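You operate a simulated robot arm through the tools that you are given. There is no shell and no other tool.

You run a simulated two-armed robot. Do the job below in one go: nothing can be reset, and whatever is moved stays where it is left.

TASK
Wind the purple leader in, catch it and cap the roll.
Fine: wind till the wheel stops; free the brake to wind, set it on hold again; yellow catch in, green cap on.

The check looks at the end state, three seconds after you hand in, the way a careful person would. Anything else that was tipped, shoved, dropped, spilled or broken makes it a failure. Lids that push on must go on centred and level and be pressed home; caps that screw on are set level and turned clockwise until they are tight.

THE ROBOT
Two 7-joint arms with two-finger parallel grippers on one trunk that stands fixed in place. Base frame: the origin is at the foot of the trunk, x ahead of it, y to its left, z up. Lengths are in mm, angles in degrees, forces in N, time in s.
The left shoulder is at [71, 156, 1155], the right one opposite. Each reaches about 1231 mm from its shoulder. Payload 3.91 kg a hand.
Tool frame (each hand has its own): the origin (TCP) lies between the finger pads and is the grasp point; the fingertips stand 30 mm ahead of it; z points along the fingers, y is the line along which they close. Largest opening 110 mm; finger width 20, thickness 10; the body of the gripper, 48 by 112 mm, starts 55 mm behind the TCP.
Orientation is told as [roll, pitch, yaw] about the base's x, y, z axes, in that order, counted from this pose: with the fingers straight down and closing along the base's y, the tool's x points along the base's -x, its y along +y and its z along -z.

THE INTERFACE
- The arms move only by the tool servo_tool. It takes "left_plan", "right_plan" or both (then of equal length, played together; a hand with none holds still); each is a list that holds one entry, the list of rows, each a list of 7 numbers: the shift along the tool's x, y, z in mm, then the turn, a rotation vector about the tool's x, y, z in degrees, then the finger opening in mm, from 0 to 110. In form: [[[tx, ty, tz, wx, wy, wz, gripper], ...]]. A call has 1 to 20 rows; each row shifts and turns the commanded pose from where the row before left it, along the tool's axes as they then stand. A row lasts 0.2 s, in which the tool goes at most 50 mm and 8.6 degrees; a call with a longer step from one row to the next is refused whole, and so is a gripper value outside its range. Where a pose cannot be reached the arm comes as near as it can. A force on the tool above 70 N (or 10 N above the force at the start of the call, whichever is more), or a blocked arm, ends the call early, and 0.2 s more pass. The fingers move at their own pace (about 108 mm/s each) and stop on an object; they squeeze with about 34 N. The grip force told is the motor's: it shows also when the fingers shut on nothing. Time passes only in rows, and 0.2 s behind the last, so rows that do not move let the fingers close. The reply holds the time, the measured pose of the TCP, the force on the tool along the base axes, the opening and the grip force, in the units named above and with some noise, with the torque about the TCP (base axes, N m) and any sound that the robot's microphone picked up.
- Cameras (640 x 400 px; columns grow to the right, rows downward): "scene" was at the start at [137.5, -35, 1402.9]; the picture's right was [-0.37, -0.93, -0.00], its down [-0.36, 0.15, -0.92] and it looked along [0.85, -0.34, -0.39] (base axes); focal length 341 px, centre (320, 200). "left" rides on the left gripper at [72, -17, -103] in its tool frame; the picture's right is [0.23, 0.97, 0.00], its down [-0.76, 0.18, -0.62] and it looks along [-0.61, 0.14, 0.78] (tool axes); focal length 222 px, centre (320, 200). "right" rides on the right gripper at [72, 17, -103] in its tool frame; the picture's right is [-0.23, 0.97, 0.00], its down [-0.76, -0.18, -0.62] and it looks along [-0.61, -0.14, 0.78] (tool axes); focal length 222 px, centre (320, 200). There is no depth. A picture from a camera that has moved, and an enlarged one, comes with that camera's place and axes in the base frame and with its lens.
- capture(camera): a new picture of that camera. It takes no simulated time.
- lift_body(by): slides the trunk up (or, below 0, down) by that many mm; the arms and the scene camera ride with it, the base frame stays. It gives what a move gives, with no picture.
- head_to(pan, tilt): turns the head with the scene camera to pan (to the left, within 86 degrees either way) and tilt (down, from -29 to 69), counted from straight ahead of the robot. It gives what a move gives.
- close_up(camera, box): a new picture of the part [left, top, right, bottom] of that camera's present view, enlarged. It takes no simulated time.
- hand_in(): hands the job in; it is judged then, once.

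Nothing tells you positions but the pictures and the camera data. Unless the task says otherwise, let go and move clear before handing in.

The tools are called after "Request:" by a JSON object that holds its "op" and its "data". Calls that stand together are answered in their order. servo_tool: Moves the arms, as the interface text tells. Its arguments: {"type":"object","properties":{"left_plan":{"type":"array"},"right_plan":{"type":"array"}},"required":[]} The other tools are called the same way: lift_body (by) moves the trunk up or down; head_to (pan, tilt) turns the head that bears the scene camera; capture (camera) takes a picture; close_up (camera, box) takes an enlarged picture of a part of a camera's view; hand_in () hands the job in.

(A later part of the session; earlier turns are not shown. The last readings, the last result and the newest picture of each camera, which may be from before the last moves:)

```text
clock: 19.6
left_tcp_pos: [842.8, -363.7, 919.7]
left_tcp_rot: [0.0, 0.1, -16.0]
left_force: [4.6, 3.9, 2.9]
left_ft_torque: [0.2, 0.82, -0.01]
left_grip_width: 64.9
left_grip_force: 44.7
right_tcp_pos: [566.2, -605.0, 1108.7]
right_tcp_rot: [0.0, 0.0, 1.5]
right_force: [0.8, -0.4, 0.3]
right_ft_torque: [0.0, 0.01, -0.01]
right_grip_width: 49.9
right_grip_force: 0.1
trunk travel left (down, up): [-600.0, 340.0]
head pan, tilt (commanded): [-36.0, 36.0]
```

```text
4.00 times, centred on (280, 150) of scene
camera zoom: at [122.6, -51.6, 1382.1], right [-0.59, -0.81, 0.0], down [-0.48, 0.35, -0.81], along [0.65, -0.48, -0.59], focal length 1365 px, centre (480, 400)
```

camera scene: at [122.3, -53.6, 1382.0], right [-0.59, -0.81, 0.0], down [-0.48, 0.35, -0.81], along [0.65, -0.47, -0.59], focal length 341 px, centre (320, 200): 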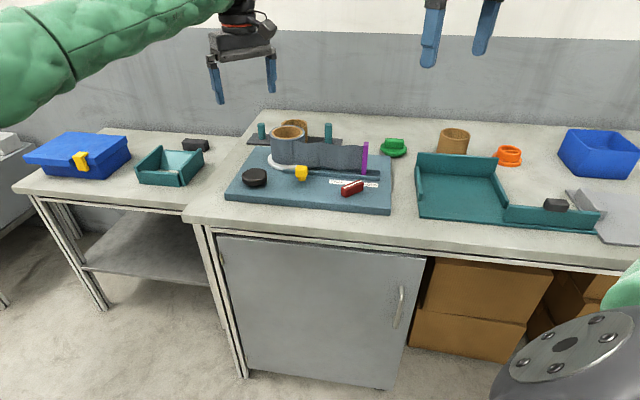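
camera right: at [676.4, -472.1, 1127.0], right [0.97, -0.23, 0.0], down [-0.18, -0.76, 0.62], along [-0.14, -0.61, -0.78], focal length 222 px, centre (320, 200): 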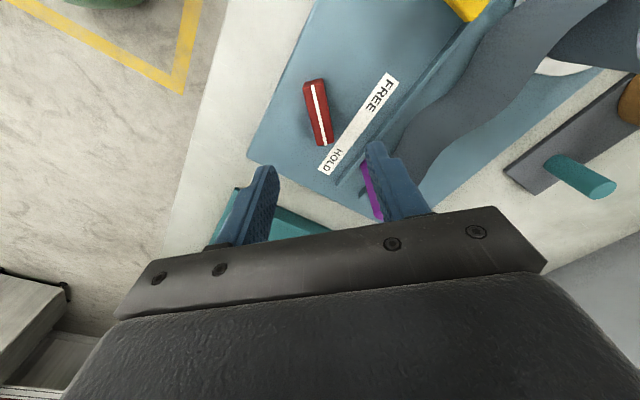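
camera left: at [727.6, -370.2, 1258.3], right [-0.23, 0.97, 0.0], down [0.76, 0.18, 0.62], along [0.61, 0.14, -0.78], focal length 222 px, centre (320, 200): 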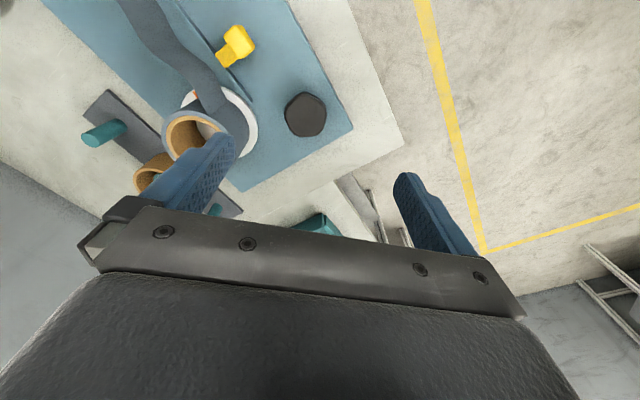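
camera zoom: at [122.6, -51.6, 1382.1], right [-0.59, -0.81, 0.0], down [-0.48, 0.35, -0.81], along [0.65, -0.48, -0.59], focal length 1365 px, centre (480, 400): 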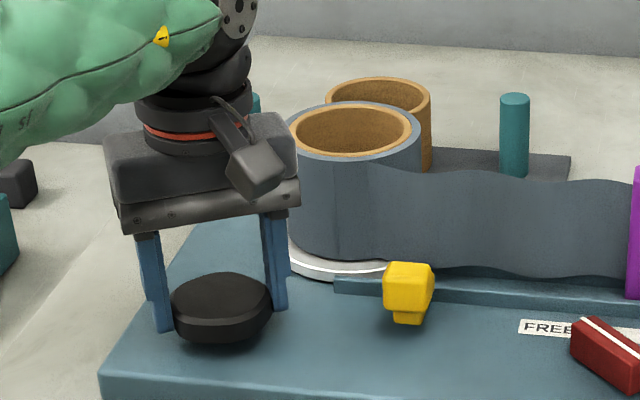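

Clockwise winds the leader in (≈14 mm for 16°). I keep turning clockwise in steps, watching the forces.

Request:
{"op": "servo_tool", "data": {"left_plan": [[[0, 0, 0, 0, 0, 6, 50], [0, 0, 0, 0, 0, 6, 50], [0, 0, 0, 0, 0, 6, 50], [0, 0, 0, 0, 0, 6, 50], [0, 0, 0, 0, 0, 6, 50], [0, 0, 0, 0, 0, 6, 50]]]}}

Request:
{"op": "close_up", "data": {"camera": "scene", "box": [216, 90, 456, 240]}}

```text
clock: 21.0
left_tcp_pos: [844.2, -362.2, 920.5]
left_tcp_rot: [0.0, 0.0, -52.1]
left_force: [10.6, 11.4, 1.1]
left_ft_torque: [0.71, -0.45, 0.01]
left_grip_width: 64.6
left_grip_force: 44.8
right_tcp_pos: [566.8, -604.6, 1108.5]
right_tcp_rot: [0.0, 0.1, 1.5]
right_force: [-0.3, -0.4, -0.5]
right_ft_torque: [0.02, -0.02, 0.01]
right_grip_width: 50.0
right_grip_force: 0.1
trunk travel left (down, up): [-600.0, 340.0]
head pan, tilt (commanded): [-36.0, 36.0]
```

```text
2.67 times, centred on (336, 165) of scene
camera zoom: at [123.2, -51.0, 1382.0], right [-0.59, -0.81, 0.0], down [-0.48, 0.35, -0.81], along [0.65, -0.48, -0.59], focal length 910 px, centre (277, 293)
```

zoom: 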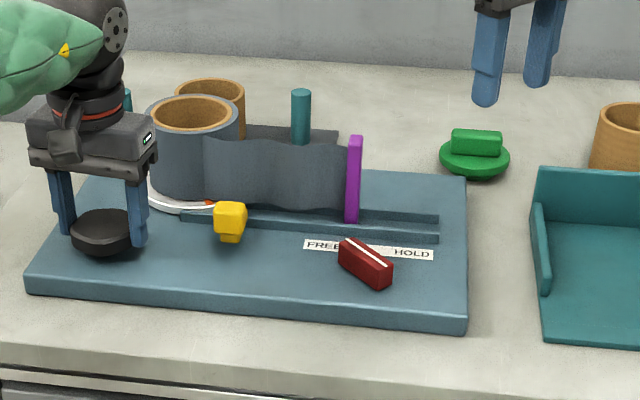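

The leader keeps coming in. I relieve the side load and turn another 36°.

Request:
{"op": "servo_tool", "data": {"left_plan": [[[0.6, 2.2, 0, 0, 0, 6, 50], [0, 0, 0, 0, 0, 6, 50], [0, 0, 0, 0, 0, 6, 50], [0, 0, 0, 0, 0, 6, 50], [0, 0, 0, 0, 0, 6, 50], [0, 0, 0, 0, 0, 6, 50]]]}}

Request:
{"op": "close_up", "data": {"camera": "scene", "box": [216, 90, 456, 240]}}

```text
clock: 22.4
left_tcp_pos: [843.9, -363.0, 919.9]
left_tcp_rot: [0.0, 0.0, -55.1]
left_force: [13.8, 6.8, 5.0]
left_ft_torque: [0.48, -0.77, 0.03]
left_grip_width: 65.1
left_grip_force: 45.3
left hand out of reach, approached as far as the arm can: row 1, 2, 3, 4, 5, 6
right_tcp_pos: [567.0, -605.8, 1108.6]
right_tcp_rot: [-0.1, 0.1, 1.5]
right_force: [-0.3, 0.1, -0.6]
right_ft_torque: [0.0, 0.04, -0.01]
right_grip_width: 50.2
right_grip_force: 0.1
trunk travel left (down, up): [-600.0, 340.0]
head pan, tilt (commanded): [-36.0, 36.0]
```

```text
2.67 times, centred on (336, 165) of scene
camera zoom: at [123.1, -51.3, 1382.1], right [-0.59, -0.81, 0.0], down [-0.48, 0.35, -0.81], along [0.65, -0.48, -0.59], focal length 910 px, centre (277, 293)
```

zoom: 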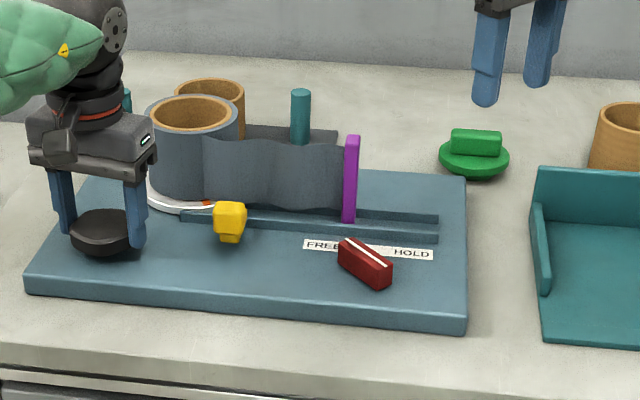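

The left wrist ends near yaw −55. I open the fingers, check that the leader stays put, and then turn the open hand back.

Request:
{"op": "servo_tool", "data": {"left_plan": [[[0, 0, 0, 0, 0, 0, 70], [0, 0, 0, 0, 0, 0, 90], [0, 0, 0, 0, 0, 0, 90]]]}}

Request:
{"op": "close_up", "data": {"camera": "scene", "box": [216, 90, 456, 240]}}

Request:
{"op": "close_up", "data": {"camera": "left", "box": [160, 0, 480, 200]}}

```text
clock: 23.2
left_tcp_pos: [843.9, -363.2, 920.1]
left_tcp_rot: [0.0, 0.0, -55.0]
left_force: [-0.6, 0.5, 0.2]
left_ft_torque: [0.0, 0.01, 0.03]
left_grip_width: 89.8
left_grip_force: 0.1
right_tcp_pos: [565.1, -605.6, 1109.7]
right_tcp_rot: [0.0, 0.0, 1.4]
right_force: [-0.1, -0.1, 0.7]
right_ft_torque: [0.01, 0.01, 0.03]
right_grip_width: 49.9
right_grip_force: 0.1
trunk travel left (down, up): [-600.0, 340.0]
head pan, tilt (commanded): [-36.0, 36.0]
```

```text
2.67 times, centred on (336, 165) of scene
camera zoom: at [122.4, -52.1, 1382.0], right [-0.59, -0.81, 0.0], down [-0.48, 0.35, -0.81], along [0.65, -0.48, -0.59], focal length 910 px, centre (277, 293)
```

zoom: 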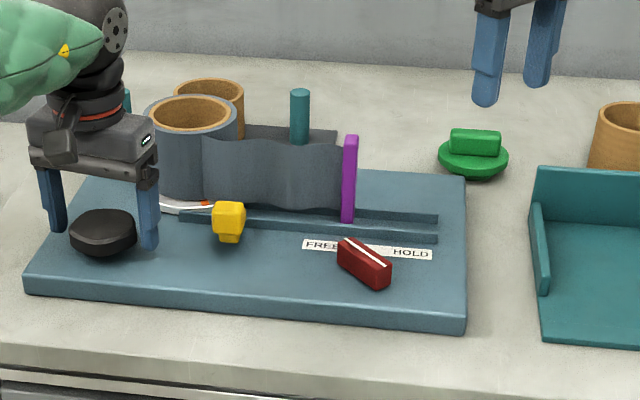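

```text
2.00 times, centred on (320, 100) of left
camera zoom: at [788.1, -314.4, 1023.4], right [0.67, 0.74, 0.0], down [0.58, -0.52, 0.62], along [0.46, -0.42, -0.78], focal length 444 px, centre (320, 400)
```

zoom: 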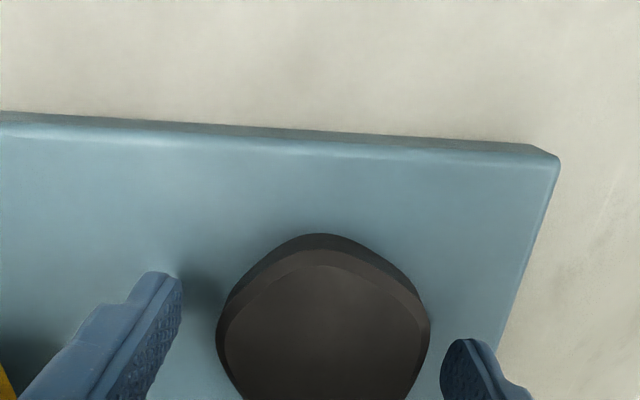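

The leader stays put when released. I rotate the open hand back counter-clockwise, first a short test.

Request:
{"op": "servo_tool", "data": {"left_plan": [[[0, 0, 0, 0, 0, -8, 92], [0, 0, 0, 0, 0, -8, 92]]]}}

```text
clock: 23.8
left_tcp_pos: [842.8, -362.2, 920.1]
left_tcp_rot: [0.0, 0.0, -38.9]
left_force: [1.1, 0.3, -0.5]
left_ft_torque: [-0.02, -0.02, -0.03]
left_grip_width: 91.6
left_grip_force: 0.1
right_tcp_pos: [565.6, -606.3, 1108.6]
right_tcp_rot: [0.0, -0.1, 1.5]
right_force: [-0.2, -0.6, -0.5]
right_ft_torque: [0.01, -0.01, -0.02]
right_grip_width: 50.3
right_grip_force: 0.0
trunk travel left (down, up): [-600.0, 340.0]
head pan, tilt (commanded): [-36.0, 36.0]
```

The commanded pose follows the reached one. I turn the open hand back to about yaw +25 and check clearances.

Request:
{"op": "servo_tool", "data": {"left_plan": [[[0, 0, 0, 0, 0, -8, 92], [0, 0, 0, 0, 0, -8, 92], [0, 0, 0, 0, 0, -8, 92], [0, 0, 0, 0, 0, -8, 92], [0, 0, 0, 0, 0, -8, 92], [0, 0, 0, 0, 0, -8, 92], [0, 0, 0, 0, 0, -8, 92], [0, 0, 0, 0, 0, -8, 92]]]}}

Request:
{"op": "close_up", "data": {"camera": "scene", "box": [216, 90, 456, 240]}}

Request:
{"op": "close_up", "data": {"camera": "left", "box": [160, 0, 480, 200]}}

```text
clock: 25.6
left_tcp_pos: [843.3, -363.0, 920.0]
left_tcp_rot: [0.0, -0.1, 25.0]
left_force: [-0.3, -0.8, 1.0]
left_ft_torque: [-0.01, -0.02, -0.02]
left_grip_width: 92.4
left_grip_force: 0.1
right_tcp_pos: [566.2, -605.9, 1109.2]
right_tcp_rot: [0.0, 0.0, 1.6]
right_force: [-0.2, -0.4, -0.8]
right_ft_torque: [-0.03, 0.0, 0.0]
right_grip_width: 50.2
right_grip_force: 0.0
trunk travel left (down, up): [-600.0, 340.0]
head pan, tilt (commanded): [-36.0, 36.0]
```

```text
2.67 times, centred on (336, 165) of scene
camera zoom: at [122.4, -52.0, 1382.0], right [-0.59, -0.81, 0.0], down [-0.48, 0.35, -0.81], along [0.65, -0.48, -0.59], focal length 910 px, centre (277, 293)
```

zoom: 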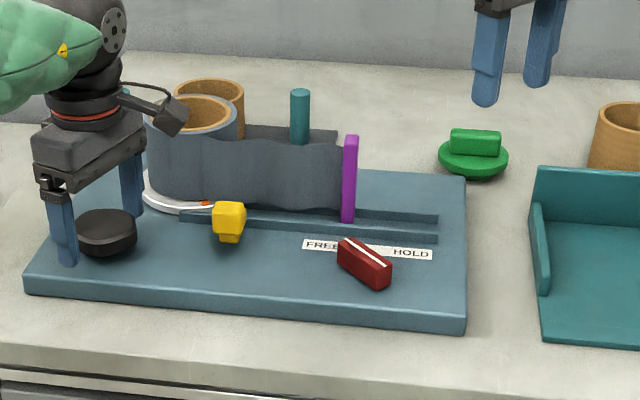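

```text
2.00 times, centred on (320, 100) of left
camera zoom: at [785.9, -408.8, 1023.3], right [-0.62, 0.79, 0.0], down [0.61, 0.48, 0.62], along [0.49, 0.39, -0.78], focal length 444 px, centre (320, 400)
```

zoom: 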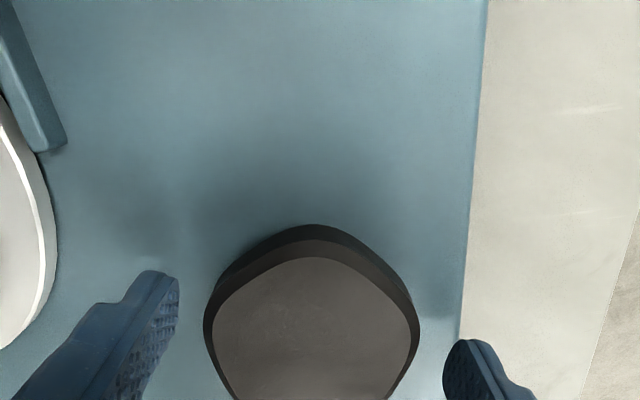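

Clearances look good: the camera box passes about 30 mm above the roll. I continue turning back to yaw ≈ +89.

Request:
{"op": "servo_tool", "data": {"left_plan": [[[0, 0, 0, 0, 0, -8, 92], [0, 0, 0, 0, 0, -8, 92], [0, 0, 0, 0, 0, -8, 92], [0, 0, 0, 0, 0, -8, 92], [0, 0, 0, 0, 0, -8, 92], [0, 0, 0, 0, 0, -8, 92], [0, 0, 0, 0, 0, -8, 92], [0, 0, 0, 0, 0, -8, 92]]]}}

Request:
{"op": "close_up", "data": {"camera": "scene", "box": [216, 90, 456, 240]}}

Request:
{"op": "close_up", "data": {"camera": "left", "box": [160, 0, 480, 200]}}

```text
clock: 27.4
left_tcp_pos: [844.0, -362.6, 918.7]
left_tcp_rot: [0.0, 0.0, 89.2]
left_force: [-0.1, 0.1, 0.9]
left_ft_torque: [0.03, -0.01, -0.04]
left_grip_width: 92.0
left_grip_force: 0.1
right_tcp_pos: [566.0, -605.4, 1110.0]
right_tcp_rot: [0.0, 0.1, 1.4]
right_force: [-0.4, -0.7, -0.5]
right_ft_torque: [0.01, 0.01, 0.01]
right_grip_width: 49.8
right_grip_force: 0.1
trunk travel left (down, up): [-600.0, 340.0]
head pan, tilt (commanded): [-36.0, 36.0]
```

```text
2.67 times, centred on (336, 165) of scene
camera zoom: at [122.4, -52.1, 1382.0], right [-0.59, -0.81, 0.0], down [-0.48, 0.35, -0.81], along [0.65, -0.48, -0.59], focal length 910 px, centre (277, 293)
```

zoom: 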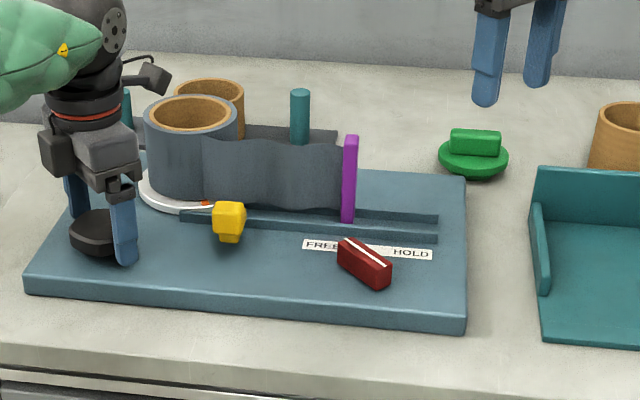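

```text
2.00 times, centred on (320, 100) of left
camera zoom: at [860.6, -435.9, 1023.0], right [-0.98, -0.21, 0.0], down [-0.17, 0.76, 0.62], along [-0.13, 0.61, -0.78], focal length 444 px, centre (320, 400)
```

zoom: 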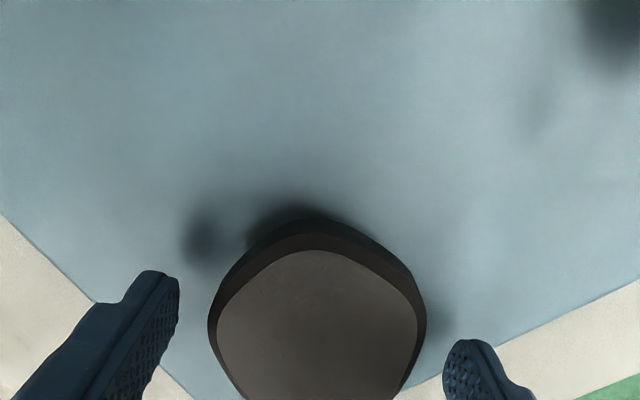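

At yaw +89 the fingers straddle the wheel on the same faces. I close and wind clockwise again.

Request:
{"op": "servo_tool", "data": {"left_plan": [[[0, 0, 0, 0, 0, 0, 75], [0, 0, 0, 0, 0, 0, 50], [0, 0, 0, 0, 0, 0, 50], [0, 0, 0, 0, 0, 0, 50], [0, 0, 0, 0, 0, 6, 50], [0, 0, 0, 0, 0, 6, 50], [0, 0, 0, 0, 0, 6, 50], [0, 0, 0, 0, 0, 6, 50], [0, 0, 0, 0, 0, 6, 50], [0, 0, 0, 0, 0, 6, 50], [0, 0, 0, 0, 0, 6, 50], [0, 0, 0, 0, 0, 6, 50]]]}}

Request:
{"op": "close_up", "data": {"camera": "scene", "box": [216, 90, 456, 240]}}

```text
clock: 30.0
left_tcp_pos: [844.2, -364.4, 920.1]
left_tcp_rot: [-0.1, 0.2, 40.8]
left_force: [28.8, -19.9, 15.7]
left_ft_torque: [-0.73, -1.55, 0.04]
left_grip_width: 64.6
left_grip_force: 44.5
right_tcp_pos: [568.4, -607.4, 1108.3]
right_tcp_rot: [0.1, 0.2, 1.5]
right_force: [-0.4, -1.1, -0.2]
right_ft_torque: [0.01, -0.01, 0.03]
right_grip_width: 50.2
right_grip_force: 0.1
trunk travel left (down, up): [-600.0, 340.0]
head pan, tilt (commanded): [-36.0, 36.0]
```

```text
2.67 times, centred on (336, 165) of scene
camera zoom: at [124.6, -53.6, 1381.9], right [-0.59, -0.81, 0.0], down [-0.48, 0.35, -0.81], along [0.65, -0.48, -0.59], focal length 910 px, centre (277, 293)
```

zoom: 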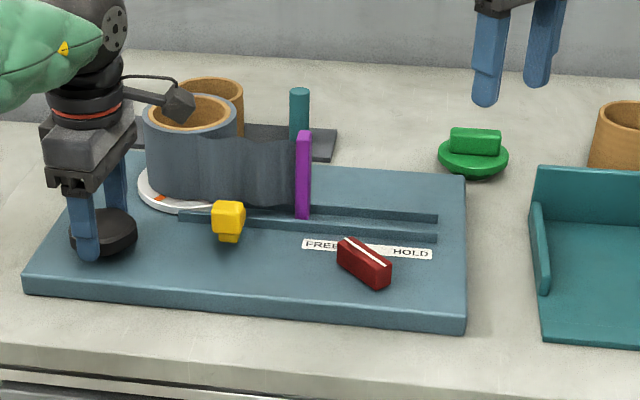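

The leader is coming in well. I relieve the side load and keep winding.

Request:
{"op": "servo_tool", "data": {"left_plan": [[[-0.5, -2, 0, 0, 0, 2, 50], [-0.4, -1.5, 0, 0, 0, 4, 50], [0.2, 0, 0, 0, 0, 6, 50], [0.2, 0, 0, 0, 0, 6, 50], [0.2, 0, 0, 0, 0, 6, 50], [0.2, 0, 0, 0, 0, 6, 50]]]}}

Request:
{"op": "close_up", "data": {"camera": "scene", "box": [216, 90, 456, 240]}}

```text
clock: 31.4
left_tcp_pos: [844.4, -363.6, 919.5]
left_tcp_rot: [0.3, 0.0, 10.9]
left_force: [-31.0, 5.0, -14.3]
left_ft_torque: [-0.08, 0.65, 0.05]
left_grip_width: 64.3
left_grip_force: 45.1
right_tcp_pos: [565.3, -605.4, 1109.7]
right_tcp_rot: [0.0, 0.0, 1.5]
right_force: [-0.2, 0.4, -0.5]
right_ft_torque: [0.0, 0.01, -0.01]
right_grip_width: 50.2
right_grip_force: 0.1
trunk travel left (down, up): [-600.0, 340.0]
head pan, tilt (commanded): [-36.0, 36.0]
```

```text
2.67 times, centred on (336, 165) of scene
camera zoom: at [121.1, -52.0, 1382.1], right [-0.59, -0.81, 0.0], down [-0.48, 0.35, -0.81], along [0.65, -0.48, -0.59], focal length 910 px, centre (277, 293)
```

zoom: 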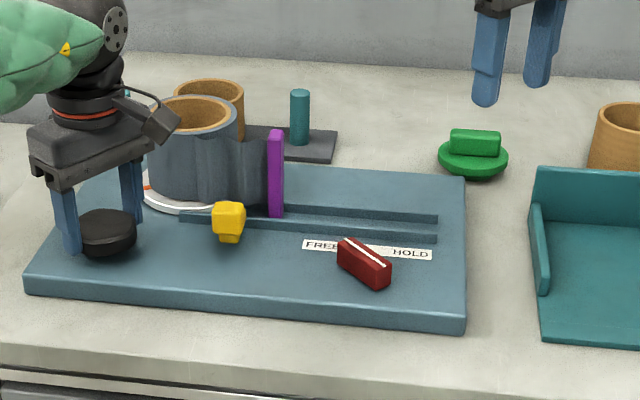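

The leader nears the catch. I relieve the load again and continue slowly, watching for the stop.

Request:
{"op": "servo_tool", "data": {"left_plan": [[[1.5, 0.5, 0, 0, 0, 3, 50], [0.2, 0, 0, 0, 0, 6, 50], [0.2, 0, 0, 0, 0, 6, 50], [0.2, 0, 0, 0, 0, 6, 50]]]}}

Request:
{"op": "close_up", "data": {"camera": "scene", "box": [216, 90, 456, 240]}}

```text
clock: 32.4
left_tcp_pos: [844.9, -364.6, 919.6]
left_tcp_rot: [0.0, 0.0, -10.0]
left_force: [-9.9, 0.7, -12.5]
left_ft_torque: [-0.39, -0.92, 0.02]
left_grip_width: 64.1
left_grip_force: 44.7
right_tcp_pos: [566.4, -605.3, 1108.5]
right_tcp_rot: [0.0, 0.0, 1.5]
right_force: [-0.2, 0.5, -0.4]
right_ft_torque: [0.03, -0.01, -0.04]
right_grip_width: 50.0
right_grip_force: 0.2
trunk travel left (down, up): [-600.0, 340.0]
head pan, tilt (commanded): [-36.0, 36.0]
```

```text
2.67 times, centred on (336, 165) of scene
camera zoom: at [122.7, -52.5, 1382.0], right [-0.59, -0.81, 0.0], down [-0.48, 0.35, -0.81], along [0.65, -0.47, -0.59], focal length 910 px, centre (277, 293)
```

zoom: 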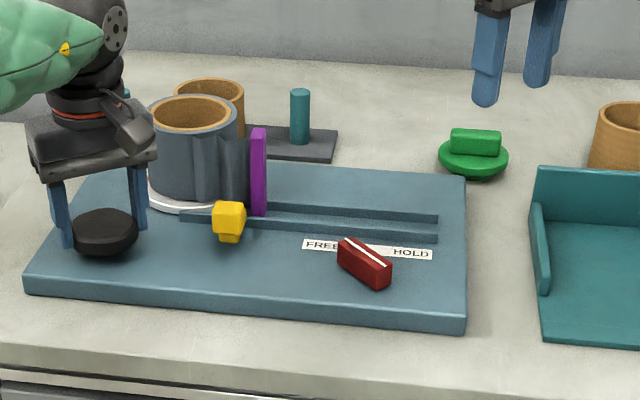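

Forces are low and the leader keeps advancing. I go on in the same way.

Request:
{"op": "servo_tool", "data": {"left_plan": [[[0.5, 0, 0, 0, 0, 5, 50], [0.2, 0, 0, 0, 0, 6, 50], [0.2, 0, 0, 0, 0, 6, 50], [0.2, 0, 0, 0, 0, 6, 50]]]}}

Request:
{"op": "close_up", "data": {"camera": "scene", "box": [216, 90, 456, 240]}}

```text
clock: 33.4
left_tcp_pos: [844.2, -363.9, 920.7]
left_tcp_rot: [0.0, 0.0, -33.0]
left_force: [18.7, -10.1, 3.7]
left_ft_torque: [0.56, -0.18, 0.04]
left_grip_width: 64.0
left_grip_force: 44.9
right_tcp_pos: [567.5, -605.7, 1107.2]
right_tcp_rot: [0.0, 0.1, 1.5]
right_force: [0.3, -0.1, 0.7]
right_ft_torque: [-0.02, 0.02, 0.01]
right_grip_width: 50.2
right_grip_force: 0.1
trunk travel left (down, up): [-600.0, 340.0]
head pan, tilt (commanded): [-36.0, 36.0]
```

```text
2.67 times, centred on (336, 165) of scene
camera zoom: at [123.9, -52.8, 1382.1], right [-0.59, -0.81, 0.0], down [-0.48, 0.35, -0.81], along [0.65, -0.47, -0.59], focal length 910 px, centre (277, 293)
```

zoom: 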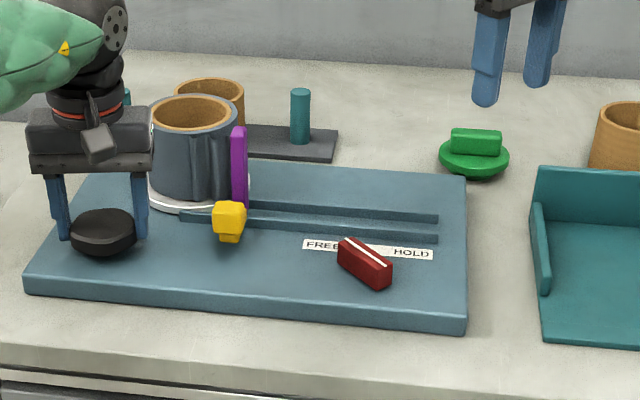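

Twenty-odd degrees of wrist remain. I continue until the wrist limit.

Request:
{"op": "servo_tool", "data": {"left_plan": [[[-1, 0, 0, 0, 0, 5, 50], [0, 0, 0, 0, 0, 5, 50], [0, 0, 0, 0, 0, 5, 50], [0, 0, 0, 0, 0, 5, 50]]]}}

Request:
{"op": "close_up", "data": {"camera": "scene", "box": [216, 90, 456, 240]}}

```text
clock: 34.4
left_tcp_pos: [845.1, -364.3, 920.0]
left_tcp_rot: [0.0, 0.0, -53.0]
left_force: [25.0, -6.9, 13.1]
left_ft_torque: [-0.07, -1.02, 0.0]
left_grip_width: 64.2
left_grip_force: 45.4
right_tcp_pos: [567.8, -605.7, 1108.9]
right_tcp_rot: [0.0, 0.1, 1.5]
right_force: [-0.3, -0.9, -1.2]
right_ft_torque: [-0.01, 0.01, -0.02]
right_grip_width: 49.9
right_grip_force: 0.0
trunk travel left (down, up): [-600.0, 340.0]
head pan, tilt (commanded): [-36.0, 36.0]
```

```text
2.67 times, centred on (336, 165) of scene
camera zoom: at [123.3, -52.0, 1382.1], right [-0.59, -0.81, 0.0], down [-0.48, 0.35, -0.81], along [0.65, -0.48, -0.59], focal length 910 px, centre (277, 293)
```

zoom: 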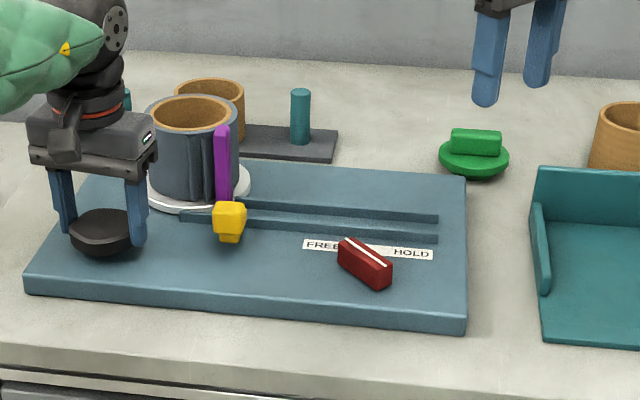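

Not at the stop yet. I open, turn the hand back 72° to the next equal face, and regrip.

Request:
{"op": "servo_tool", "data": {"left_plan": [[[0, 0, 0, 0, 0, 0, 75], [0, 0, 0, 0, 0, 0, 92], [0, 0, 0, 0, 0, 0, 92], [0, 0, 0, 0, 0, -8, 92], [0, 0, 0, 0, 0, -8, 92], [0, 0, 0, 0, 0, -8, 92], [0, 0, 0, 0, 0, -8, 92], [0, 0, 0, 0, 0, -8, 92], [0, 0, 0, 0, 0, -8, 92], [0, 0, 0, 0, 0, -8, 92], [0, 0, 0, 0, 0, -8, 92], [0, 0, 0, 0, 0, -8, 92]]]}}

Request:
{"op": "close_up", "data": {"camera": "scene", "box": [216, 90, 456, 240]}}

Request:
{"op": "close_up", "data": {"camera": "left", "box": [160, 0, 480, 200]}}

```text
clock: 37.0
left_tcp_pos: [843.0, -365.0, 920.8]
left_tcp_rot: [0.0, 0.0, 19.2]
left_force: [-0.7, -0.7, 1.2]
left_ft_torque: [0.0, 0.02, -0.02]
left_grip_width: 91.9
left_grip_force: 0.0
right_tcp_pos: [565.6, -605.7, 1109.1]
right_tcp_rot: [0.1, 0.1, 1.5]
right_force: [0.3, 0.3, -0.4]
right_ft_torque: [-0.03, -0.01, -0.03]
right_grip_width: 50.2
right_grip_force: 0.0
trunk travel left (down, up): [-600.0, 340.0]
head pan, tilt (commanded): [-36.0, 36.0]
```

```text
2.67 times, centred on (336, 165) of scene
camera zoom: at [122.4, -52.0, 1382.1], right [-0.59, -0.81, 0.0], down [-0.48, 0.35, -0.81], along [0.65, -0.48, -0.59], focal length 910 px, centre (277, 293)
```

zoom: 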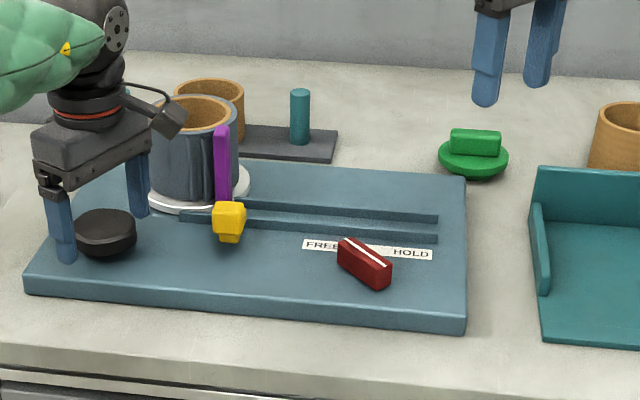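

```text
2.00 times, centred on (320, 100) of left
camera zoom: at [781.1, -404.9, 1024.0], right [-0.53, 0.85, 0.0], down [0.66, 0.42, 0.62], along [0.53, 0.33, -0.78], focal length 444 px, centre (320, 400)
```

zoom: 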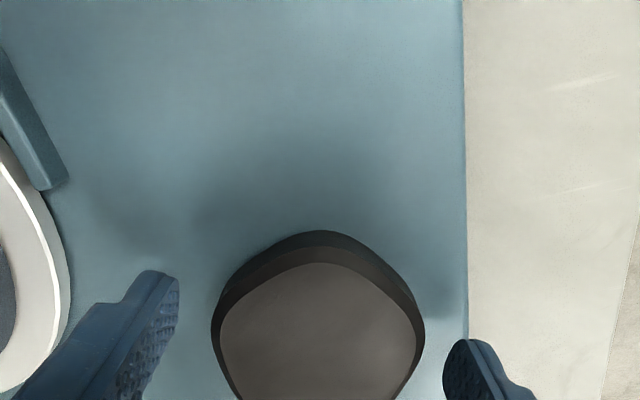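

I close on the wheel again and wind on slowly, watching the torque for the stop.

Request:
{"op": "servo_tool", "data": {"left_plan": [[[0, 0, 0, 0, 0, 0, 75], [0, 0, 0, 0, 0, 0, 50], [0, 0, 0, 0, 0, 0, 50], [0, 0, 0, 0, 0, 0, 50], [0.1, 0, 0, 0, 0, 4, 50], [0.1, 0, 0, 0, 0, 4, 50], [0.1, 0, 0, 0, 0, 4, 50]]]}}

Request:
{"op": "close_up", "data": {"camera": "scene", "box": [216, 90, 456, 240]}}

```text
clock: 38.6
left_tcp_pos: [843.8, -364.8, 920.0]
left_tcp_rot: [0.0, -0.1, 6.9]
left_force: [0.8, -1.1, 1.2]
left_ft_torque: [-0.4, -0.1, 1.06]
left_grip_width: 65.0
left_grip_force: 44.4
right_tcp_pos: [566.4, -605.8, 1109.1]
right_tcp_rot: [0.0, 0.1, 1.5]
right_force: [0.4, 0.7, -0.1]
right_ft_torque: [-0.03, 0.0, -0.01]
right_grip_width: 49.9
right_grip_force: 0.0
trunk travel left (down, up): [-600.0, 340.0]
head pan, tilt (commanded): [-36.0, 36.0]
```

```text
2.67 times, centred on (336, 165) of scene
camera zoom: at [122.3, -52.0, 1382.1], right [-0.59, -0.81, 0.0], down [-0.48, 0.35, -0.81], along [0.65, -0.48, -0.59], focal length 910 px, centre (277, 293)
```

zoom: 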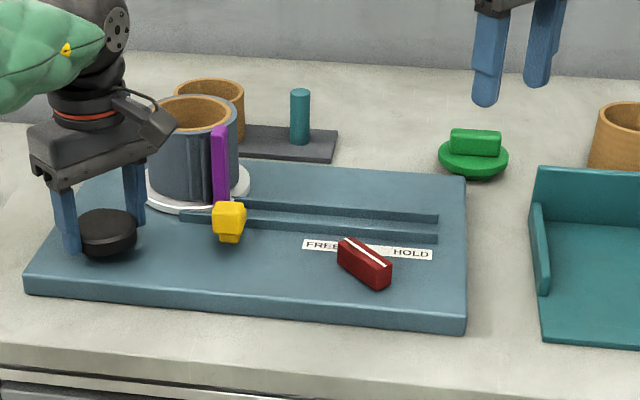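

The torque has risen to 1.06 N·m and the leader barely moved, so the wheel seems to be at its stop. I give it 4° more to confirm.

Request:
{"op": "servo_tool", "data": {"left_plan": [[[0, 0, 0, 0, 0, 2, 50], [0, 0, 0, 0, 0, 2, 50]]]}}

Request:
{"op": "close_up", "data": {"camera": "scene", "box": [240, 110, 336, 170]}}

Request:
{"op": "close_up", "data": {"camera": "scene", "box": [260, 130, 340, 180]}}

```text
clock: 39.2
left_tcp_pos: [842.8, -364.8, 919.3]
left_tcp_rot: [-0.1, 0.0, 3.0]
left_force: [-1.8, 2.7, 1.7]
left_ft_torque: [0.03, 0.07, 0.58]
left_grip_width: 65.0
left_grip_force: 44.7
right_tcp_pos: [565.5, -605.6, 1108.8]
right_tcp_rot: [0.0, 0.0, 1.5]
right_force: [-0.2, -0.3, 0.0]
right_ft_torque: [0.0, 0.04, -0.02]
right_grip_width: 50.2
right_grip_force: 0.0
trunk travel left (down, up): [-600.0, 340.0]
head pan, tilt (commanded): [-36.0, 36.0]
```

```text
6.67 times, centred on (288, 140) of scene
camera zoom: at [122.1, -51.6, 1382.1], right [-0.59, -0.81, 0.0], down [-0.48, 0.35, -0.81], along [0.65, -0.48, -0.59], focal length 2275 px, centre (533, 600)
```

zoom: 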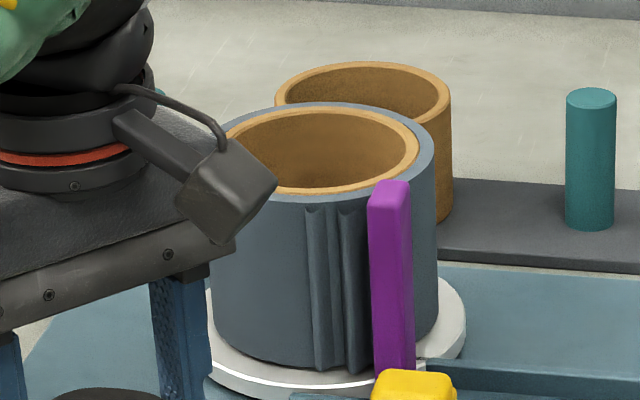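

```text
8.00 times, centred on (300, 155) of scene
camera zoom: at [122.1, -51.6, 1382.1], right [-0.59, -0.81, 0.0], down [-0.48, 0.35, -0.81], along [0.65, -0.48, -0.59], focal length 2730 px, centre (480, 560)
```

zoom: 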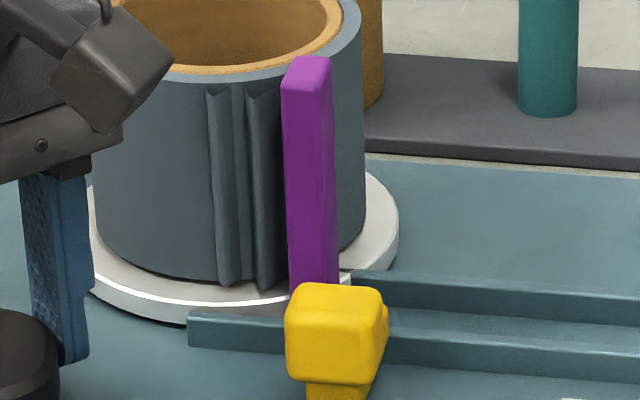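

The wheel has stopped with the leader against the roll. I keep holding the wheel with the left hand while the right hand returns to the brake lever.

Request:
{"op": "servo_tool", "data": {"right_plan": [[[-23, 14.9, 22, 0, 0, 0, 60], [-23, 14.9, 22, 0, 0, 0, 60], [-23, 14.9, 22, 0, 0, 0, 60], [-23, 14.9, 22, 0, 0, 1.5, 60]]]}}

Request:
{"op": "close_up", "data": {"camera": "right", "box": [200, 60, 440, 210]}}

Request:
{"op": "close_up", "data": {"camera": "scene", "box": [216, 90, 456, 240]}}

```text
clock: 40.2
left_tcp_pos: [842.4, -365.1, 919.3]
left_tcp_rot: [-0.1, 0.1, 3.0]
left_force: [0.3, 8.0, -2.0]
left_ft_torque: [-0.01, 1.14, 0.02]
left_grip_width: 64.8
left_grip_force: 45.0
right_tcp_pos: [656.4, -542.5, 1019.9]
right_tcp_rot: [0.0, 0.0, 0.0]
right_force: [0.2, -0.4, 0.0]
right_ft_torque: [-0.05, 0.01, 0.01]
right_grip_width: 60.0
right_grip_force: 0.1
trunk travel left (down, up): [-600.0, 340.0]
head pan, tilt (commanded): [-36.0, 36.0]
```

```text
2.67 times, centred on (320, 135) of right
camera zoom: at [585.6, -524.6, 1123.5], right [0.23, 0.97, 0.0], down [0.76, -0.18, 0.62], along [0.61, -0.14, -0.78], focal length 592 px, centre (320, 373)
```

zoom: 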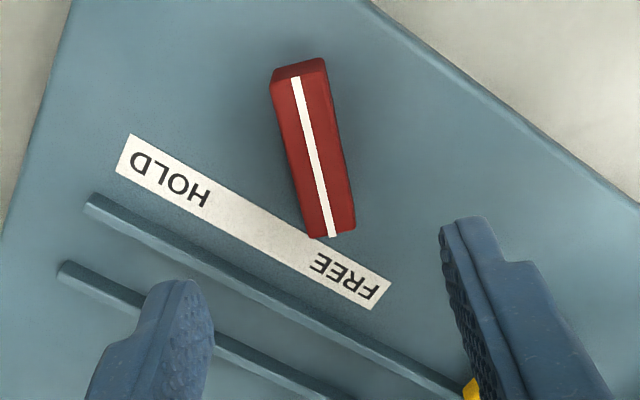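

```text
2.67 times, centred on (336, 165) of scene
camera zoom: at [122.6, -50.4, 1382.1], right [-0.59, -0.81, 0.0], down [-0.48, 0.34, -0.81], along [0.65, -0.48, -0.59], focal length 910 px, centre (277, 293)
```

zoom: 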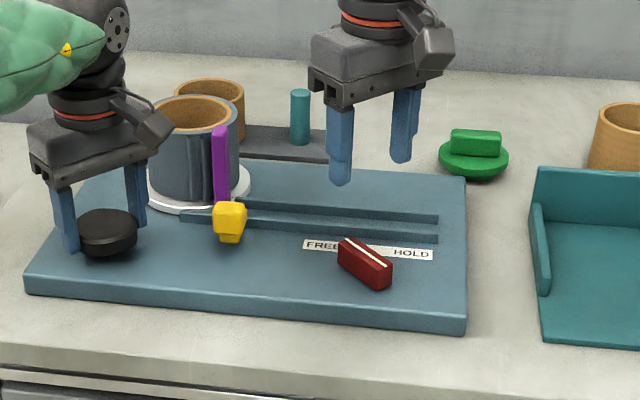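

The lever is about 1 mm off the hand's centre. I correct, lower astride, and close on it.

Request:
{"op": "servo_tool", "data": {"right_plan": [[[-1.2, -1, 28, 0, 0, 0, 50], [0, 0, 30, 0, 0, 0, 50], [0, 0, 25, 0, 0, 0, 50], [0, 0, 20, 0, 0, 0, 50], [0, 0, 0, 0, 0, 0, 30], [0, 0, 0, 0, 0, 0, 10], [0, 0, 0, 0, 0, 0, 10], [0, 0, 0, 0, 0, 0, 10]]]}}

Request:
{"op": "close_up", "data": {"camera": "right", "box": [200, 60, 440, 210]}}

```text
clock: 42.0
left_tcp_pos: [843.2, -365.0, 919.3]
left_tcp_rot: [0.0, 0.0, 3.0]
left_force: [-11.2, 23.0, -1.1]
left_ft_torque: [-0.28, 0.26, 0.03]
left_grip_width: 64.7
left_grip_force: 44.6
right_tcp_pos: [658.2, -544.5, 916.0]
right_tcp_rot: [0.0, -0.1, 0.0]
right_force: [2.9, -16.7, -6.2]
right_ft_torque: [-0.7, -0.92, 0.04]
right_grip_width: 29.1
right_grip_force: 45.3
trunk travel left (down, up): [-600.0, 340.0]
head pan, tilt (commanded): [-36.0, 36.0]
```

```text
2.67 times, centred on (320, 135) of right
camera zoom: at [587.6, -526.6, 1020.4], right [0.23, 0.97, 0.0], down [0.76, -0.18, 0.62], along [0.61, -0.14, -0.78], focal length 592 px, centre (320, 373)
```

zoom: 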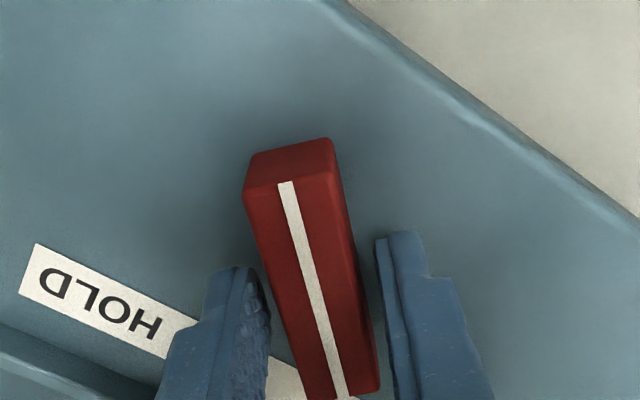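

The fingers stopped at 29 mm, probably on a hub low under the lever. I open a little, rise 4 mm and close again.

Request:
{"op": "servo_tool", "data": {"right_plan": [[[0, 0, 0, 0, 0, 0, 45], [0, 0, -4, 0, 0, 0, 45], [0, 0, 0, 0, 0, 0, 25], [0, 0, 0, 0, 0, 0, 10], [0, 0, 0, 0, 0, 0, 10], [0, 0, 0, 0, 0, 0, 10]]]}}

Request:
{"op": "close_up", "data": {"camera": "right", "box": [200, 60, 440, 210]}}

Request:
{"op": "close_up", "data": {"camera": "scene", "box": [216, 90, 456, 240]}}

```text
clock: 43.4
left_tcp_pos: [842.3, -363.8, 919.3]
left_tcp_rot: [0.0, 0.0, 3.1]
left_force: [-7.5, 16.7, -4.5]
left_ft_torque: [0.05, 0.07, 0.02]
left_grip_width: 64.6
left_grip_force: 45.4
right_tcp_pos: [659.4, -545.7, 921.4]
right_tcp_rot: [0.0, 0.0, 0.1]
right_force: [2.7, -9.3, 3.9]
right_ft_torque: [-0.2, 0.27, 0.02]
right_grip_width: 15.8
right_grip_force: 44.9
trunk travel left (down, up): [-600.0, 340.0]
head pan, tilt (commanded): [-36.0, 36.0]
```

```text
2.67 times, centred on (320, 135) of right
camera zoom: at [587.4, -526.6, 1024.9], right [0.23, 0.97, 0.0], down [0.76, -0.18, 0.62], along [0.61, -0.14, -0.78], focal length 592 px, centre (320, 373)
```

zoom: 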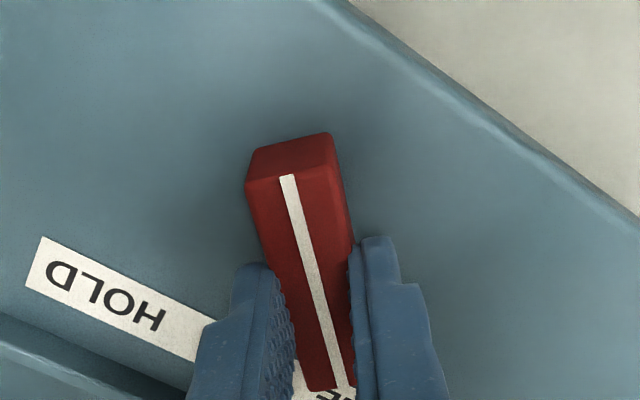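

```text
2.67 times, centred on (336, 165) of scene
camera zoom: at [122.2, -51.2, 1382.1], right [-0.59, -0.81, 0.0], down [-0.48, 0.35, -0.81], along [0.65, -0.48, -0.59], focal length 910 px, centre (277, 293)
```

zoom: 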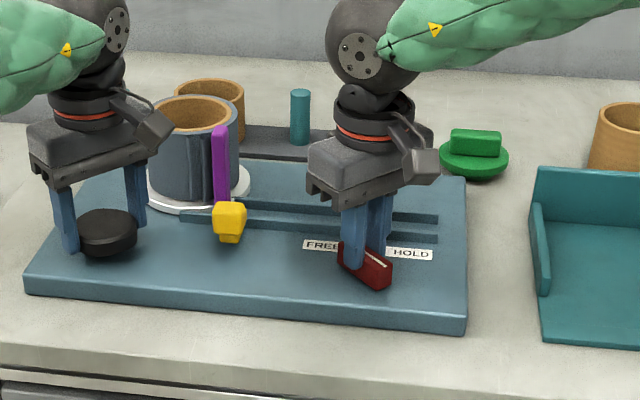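

I have the lever (15.8 mm). I turn it clockwise toward HOLD in stages.

Request:
{"op": "servo_tool", "data": {"right_plan": [[[0, 0, 0, 0, 0, 6, 10], [0, 0, 0, 0, 0, 7, 10], [0, 0, 0, 0, 0, 7, 10], [0, 0, 0, 0, 0, 7, 10]]]}}

```text
clock: 44.4
left_tcp_pos: [842.7, -364.8, 919.3]
left_tcp_rot: [0.0, 0.0, 2.9]
left_force: [-0.4, 22.1, -10.0]
left_ft_torque: [0.18, 0.98, 0.04]
left_grip_width: 64.9
left_grip_force: 44.4
right_tcp_pos: [658.0, -544.7, 921.1]
right_tcp_rot: [0.0, 0.0, -27.0]
right_force: [-9.4, -19.6, 10.1]
right_ft_torque: [-0.82, -0.4, 0.01]
right_grip_width: 15.7
right_grip_force: 44.9
trunk travel left (down, up): [-600.0, 340.0]
head pan, tilt (commanded): [-36.0, 36.0]
```

The lever follows. I relieve the side load and continue.

Request:
{"op": "servo_tool", "data": {"right_plan": [[[0, -1.2, 0, 0, 0, 7, 10], [0, 0, 0, 0, 0, 7, 10], [0, 0, 0, 0, 0, 7, 10], [0, 0, 0, 0, 0, 7, 10]]]}}

```text
clock: 45.4
left_tcp_pos: [843.1, -364.4, 919.0]
left_tcp_rot: [0.1, 0.1, 3.0]
left_force: [-13.4, 25.8, -1.9]
left_ft_torque: [0.39, -0.59, 0.04]
left_grip_width: 64.7
left_grip_force: 44.6
right_tcp_pos: [657.9, -544.5, 921.2]
right_tcp_rot: [0.1, 0.1, -55.2]
right_force: [5.2, -11.9, -5.5]
right_ft_torque: [0.08, 0.2, -0.02]
right_grip_width: 15.9
right_grip_force: 44.9
trunk travel left (down, up): [-600.0, 340.0]
head pan, tilt (commanded): [-36.0, 36.0]
```

Forces are light. I finish the quarter turn to HOLD.

Request:
{"op": "servo_tool", "data": {"right_plan": [[[0, 0, 0, 0, 0, 7, 10], [0, 0, 0, 0, 0, 7, 10], [0, 0, 0, 0, 0, 7, 10], [0, 0, 0, 0, 0, 7, 10], [0, 0, 0, 0, 0, 7, 10]]]}}

Request:
{"op": "close_up", "data": {"camera": "right", "box": [200, 60, 440, 210]}}

```text
clock: 46.6
left_tcp_pos: [843.7, -364.6, 918.9]
left_tcp_rot: [0.0, 0.0, 3.0]
left_force: [-8.1, 17.2, -1.1]
left_ft_torque: [0.8, 1.07, 0.03]
left_grip_width: 64.7
left_grip_force: 44.8
right_tcp_pos: [658.1, -546.1, 921.2]
right_tcp_rot: [-0.1, 0.1, -90.0]
right_force: [0.9, 1.4, -5.5]
right_ft_torque: [-0.44, -0.16, 0.11]
right_grip_width: 15.9
right_grip_force: 44.7
trunk travel left (down, up): [-600.0, 340.0]
head pan, tilt (commanded): [-36.0, 36.0]
```

```text
2.67 times, centred on (320, 135) of right
camera zoom: at [676.2, -471.9, 1024.9], right [0.97, -0.23, 0.0], down [-0.18, -0.76, 0.62], along [-0.14, -0.61, -0.78], focal length 592 px, centre (320, 373)
```

zoom: 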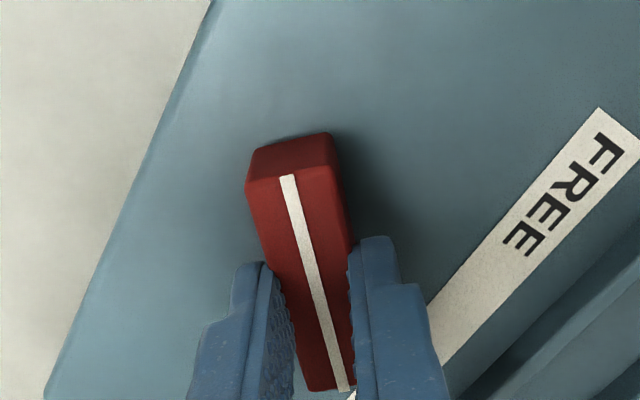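

Torque begins to show (0.11). I turn 3° more to be sure it is against the HOLD stop.

Request:
{"op": "servo_tool", "data": {"right_plan": [[[0, 0, 0, 0, 0, 2, 10], [0, 0, 0, 0, 0, 2, 10]]]}}

```text
clock: 47.2
left_tcp_pos: [844.8, -363.3, 919.0]
left_tcp_rot: [0.0, 0.0, 3.0]
left_force: [-12.5, 18.7, 2.1]
left_ft_torque: [-0.18, 0.08, 0.04]
left_grip_width: 64.7
left_grip_force: 44.8
right_tcp_pos: [657.5, -546.0, 920.8]
right_tcp_rot: [-0.2, 0.1, -94.1]
right_force: [3.1, 1.3, -14.9]
right_ft_torque: [-0.06, -0.31, 1.18]
right_grip_width: 16.8
right_grip_force: 45.1
trunk travel left (down, up): [-600.0, 340.0]
head pan, tilt (commanded): [-36.0, 36.0]
```

The lever is firmly against its HOLD stop. I back off, release and raise the right hand.

Request:
{"op": "servo_tool", "data": {"right_plan": [[[0, 0, 0, 0, 0, -3.5, 10], [0, 0, 0, 0, 0, 0, 40], [0, 0, 0, 0, 0, 0, 50], [0, 0, -15, 0, 0, 0, 50], [0, 0, -35, 0, 0, 0, 50], [0, 0, -40, 0, 0, 0, 50], [0, 0, -40, 0, 0, 0, 50]]]}}

Request:
{"op": "close_up", "data": {"camera": "right", "box": [160, 0, 480, 200]}}

Request:
{"op": "close_up", "data": {"camera": "scene", "box": [216, 90, 456, 240]}}

```text
clock: 48.8
left_tcp_pos: [843.0, -364.6, 919.8]
left_tcp_rot: [0.1, 0.1, 3.0]
left_force: [-7.9, 15.7, -3.5]
left_ft_torque: [-0.41, -0.64, 0.05]
left_grip_width: 64.6
left_grip_force: 44.9
right_tcp_pos: [658.4, -544.3, 1050.1]
right_tcp_rot: [0.1, 0.0, -90.4]
right_force: [0.3, 0.2, 0.4]
right_ft_torque: [0.04, -0.01, 0.0]
right_grip_width: 50.1
right_grip_force: 0.0
trunk travel left (down, up): [-600.0, 340.0]
head pan, tilt (commanded): [-36.0, 36.0]
```

```text
2.00 times, centred on (320, 100) of right
camera zoom: at [677.4, -472.0, 1154.5], right [0.97, -0.24, 0.0], down [-0.18, -0.76, 0.62], along [-0.15, -0.61, -0.78], focal length 444 px, centre (320, 400)
```

zoom: 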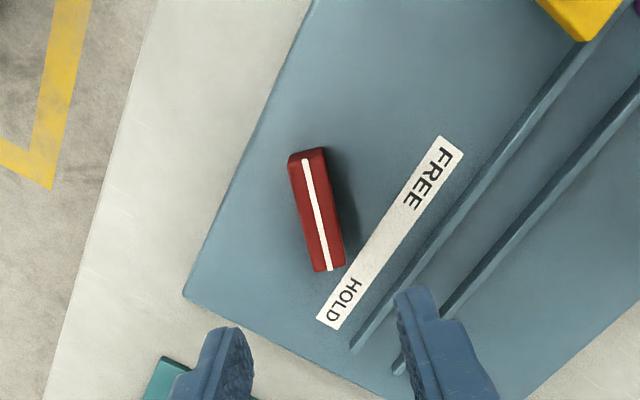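

```text
2.67 times, centred on (336, 165) of scene
camera zoom: at [122.4, -50.9, 1382.0], right [-0.59, -0.81, 0.0], down [-0.48, 0.34, -0.81], along [0.65, -0.48, -0.59], focal length 910 px, centre (277, 293)
```

zoom: 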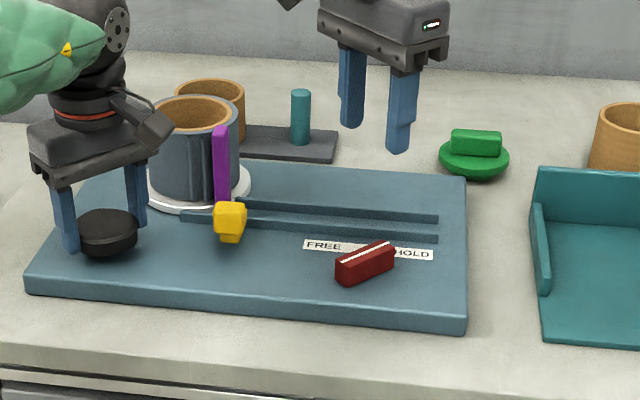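

The brake is set on HOLD and the leader stayed in. Now the left hand lets go of the wheel and rises while the right hand goes over to look at the green cap near (771, −813).

Request:
{"op": "servo_tool", "data": {"left_plan": [[[0, 0, 0, 0, 0, 0, 75], [0, 0, 0, 0, 0, 0, 92], [0, 0, 0, 0, 0, 0, 92], [0, 0, -15, 0, 0, 0, 92], [0, 0, -35, 0, 0, 0, 92], [0, 0, -40, 0, 0, 0, 92], [0, 0, -40, 0, 0, 0, 92]]], "right_plan": [[[-36.6, 16.1, -4.3, 0, 0, 0, 80], [-36.6, 16.1, -4.3, 0, 0, 0, 80], [-36.6, 16.1, -4.3, 0, 0, 0, 80], [-36.6, 16.1, -4.3, 0, 0, 0, 80], [-36.6, 16.1, -4.3, 0, 0, 0, 80], [-36.6, 16.1, -4.3, 0, 0, 0, 80], [-36.6, 16.1, -4.3, 0, 0, 0, 80]]]}}

Request:
{"op": "capture", "data": {"camera": "right"}}

Request:
{"op": "capture", "data": {"camera": "left"}}

Request:
{"op": "close_up", "data": {"camera": "scene", "box": [216, 90, 456, 240]}}

```text
clock: 50.4
left_tcp_pos: [843.9, -365.5, 1051.5]
left_tcp_rot: [0.0, 0.1, 3.0]
left_force: [-0.4, 0.3, -0.1]
left_ft_torque: [-0.02, 0.01, -0.01]
left_grip_width: 92.0
left_grip_force: 0.1
right_tcp_pos: [767.5, -803.8, 1078.6]
right_tcp_rot: [-0.1, -0.1, -90.4]
right_force: [1.4, -0.4, 0.9]
right_ft_torque: [0.0, 0.0, 0.01]
right_grip_width: 80.0
right_grip_force: 0.1
trunk travel left (down, up): [-600.0, 340.0]
head pan, tilt (commanded): [-36.0, 36.0]
```

```text
taken
camera right: at [786.2, -730.4, 1182.8], right [0.97, -0.24, 0.0], down [-0.18, -0.76, 0.62], along [-0.15, -0.61, -0.78], focal length 222 px, centre (320, 200)
```

right: 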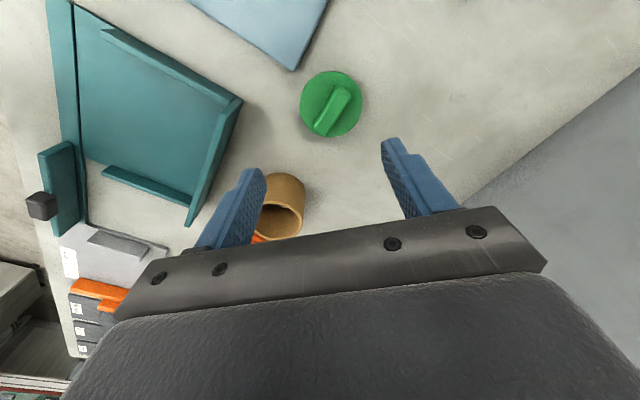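

```text
taken
camera left: at [774.1, -387.8, 1155.4], right [-0.28, 0.96, 0.0], down [0.75, 0.22, 0.62], along [0.6, 0.17, -0.78], focal length 222 px, centre (320, 200)
```

left: 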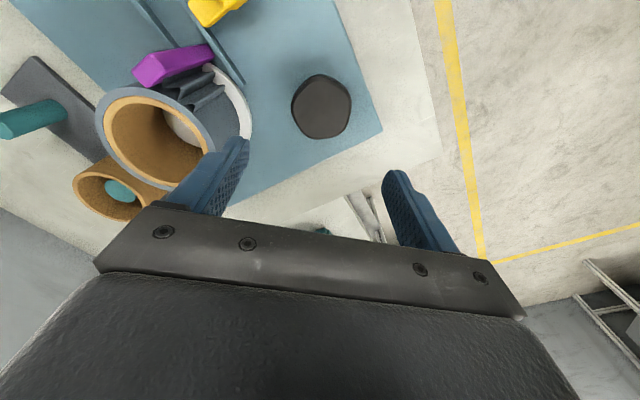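

```text
2.67 times, centred on (336, 165) of scene
camera zoom: at [122.6, -52.2, 1381.9], right [-0.59, -0.81, 0.0], down [-0.48, 0.35, -0.81], along [0.65, -0.48, -0.59], focal length 910 px, centre (277, 293)
```

zoom: 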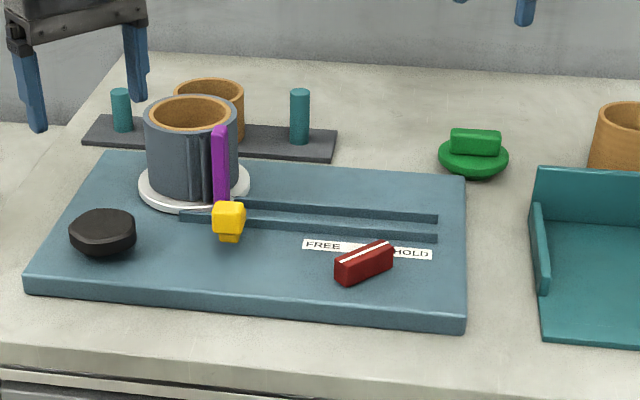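

The wheel is free of the hand and the leader stays in. I enlarge the roll/leader/catch view and the cap view.

Request:
{"op": "close_up", "data": {"camera": "left", "box": [60, 0, 300, 150]}}

Request:
{"op": "close_up", "data": {"camera": "right", "box": [260, 50, 400, 138]}}

```text
2.67 times, centred on (180, 75) of left
camera zoom: at [774.1, -387.8, 1155.4], right [-0.28, 0.96, 0.0], down [0.75, 0.22, 0.62], along [0.6, 0.17, -0.78], focal length 592 px, centre (693, 533)
```

zoom: 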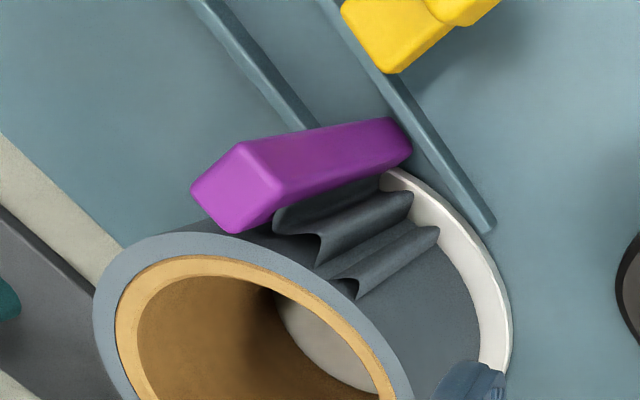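

```text
4.55 times, centred on (330, 94) of right
camera zoom: at [786.2, -730.4, 1182.8], right [0.97, -0.24, 0.0], down [-0.18, -0.76, 0.62], along [-0.15, -0.61, -0.78], focal length 1010 px, centre (274, 682)
```

zoom: 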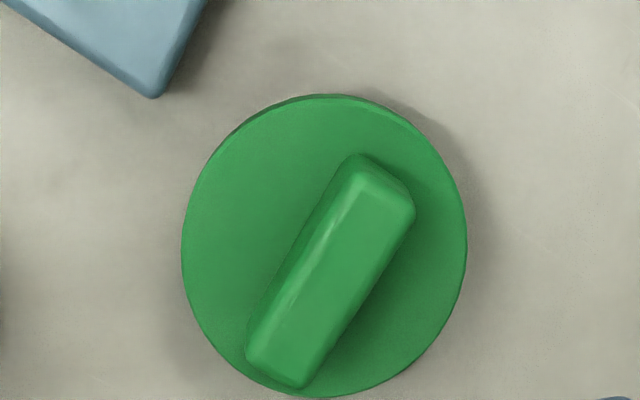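

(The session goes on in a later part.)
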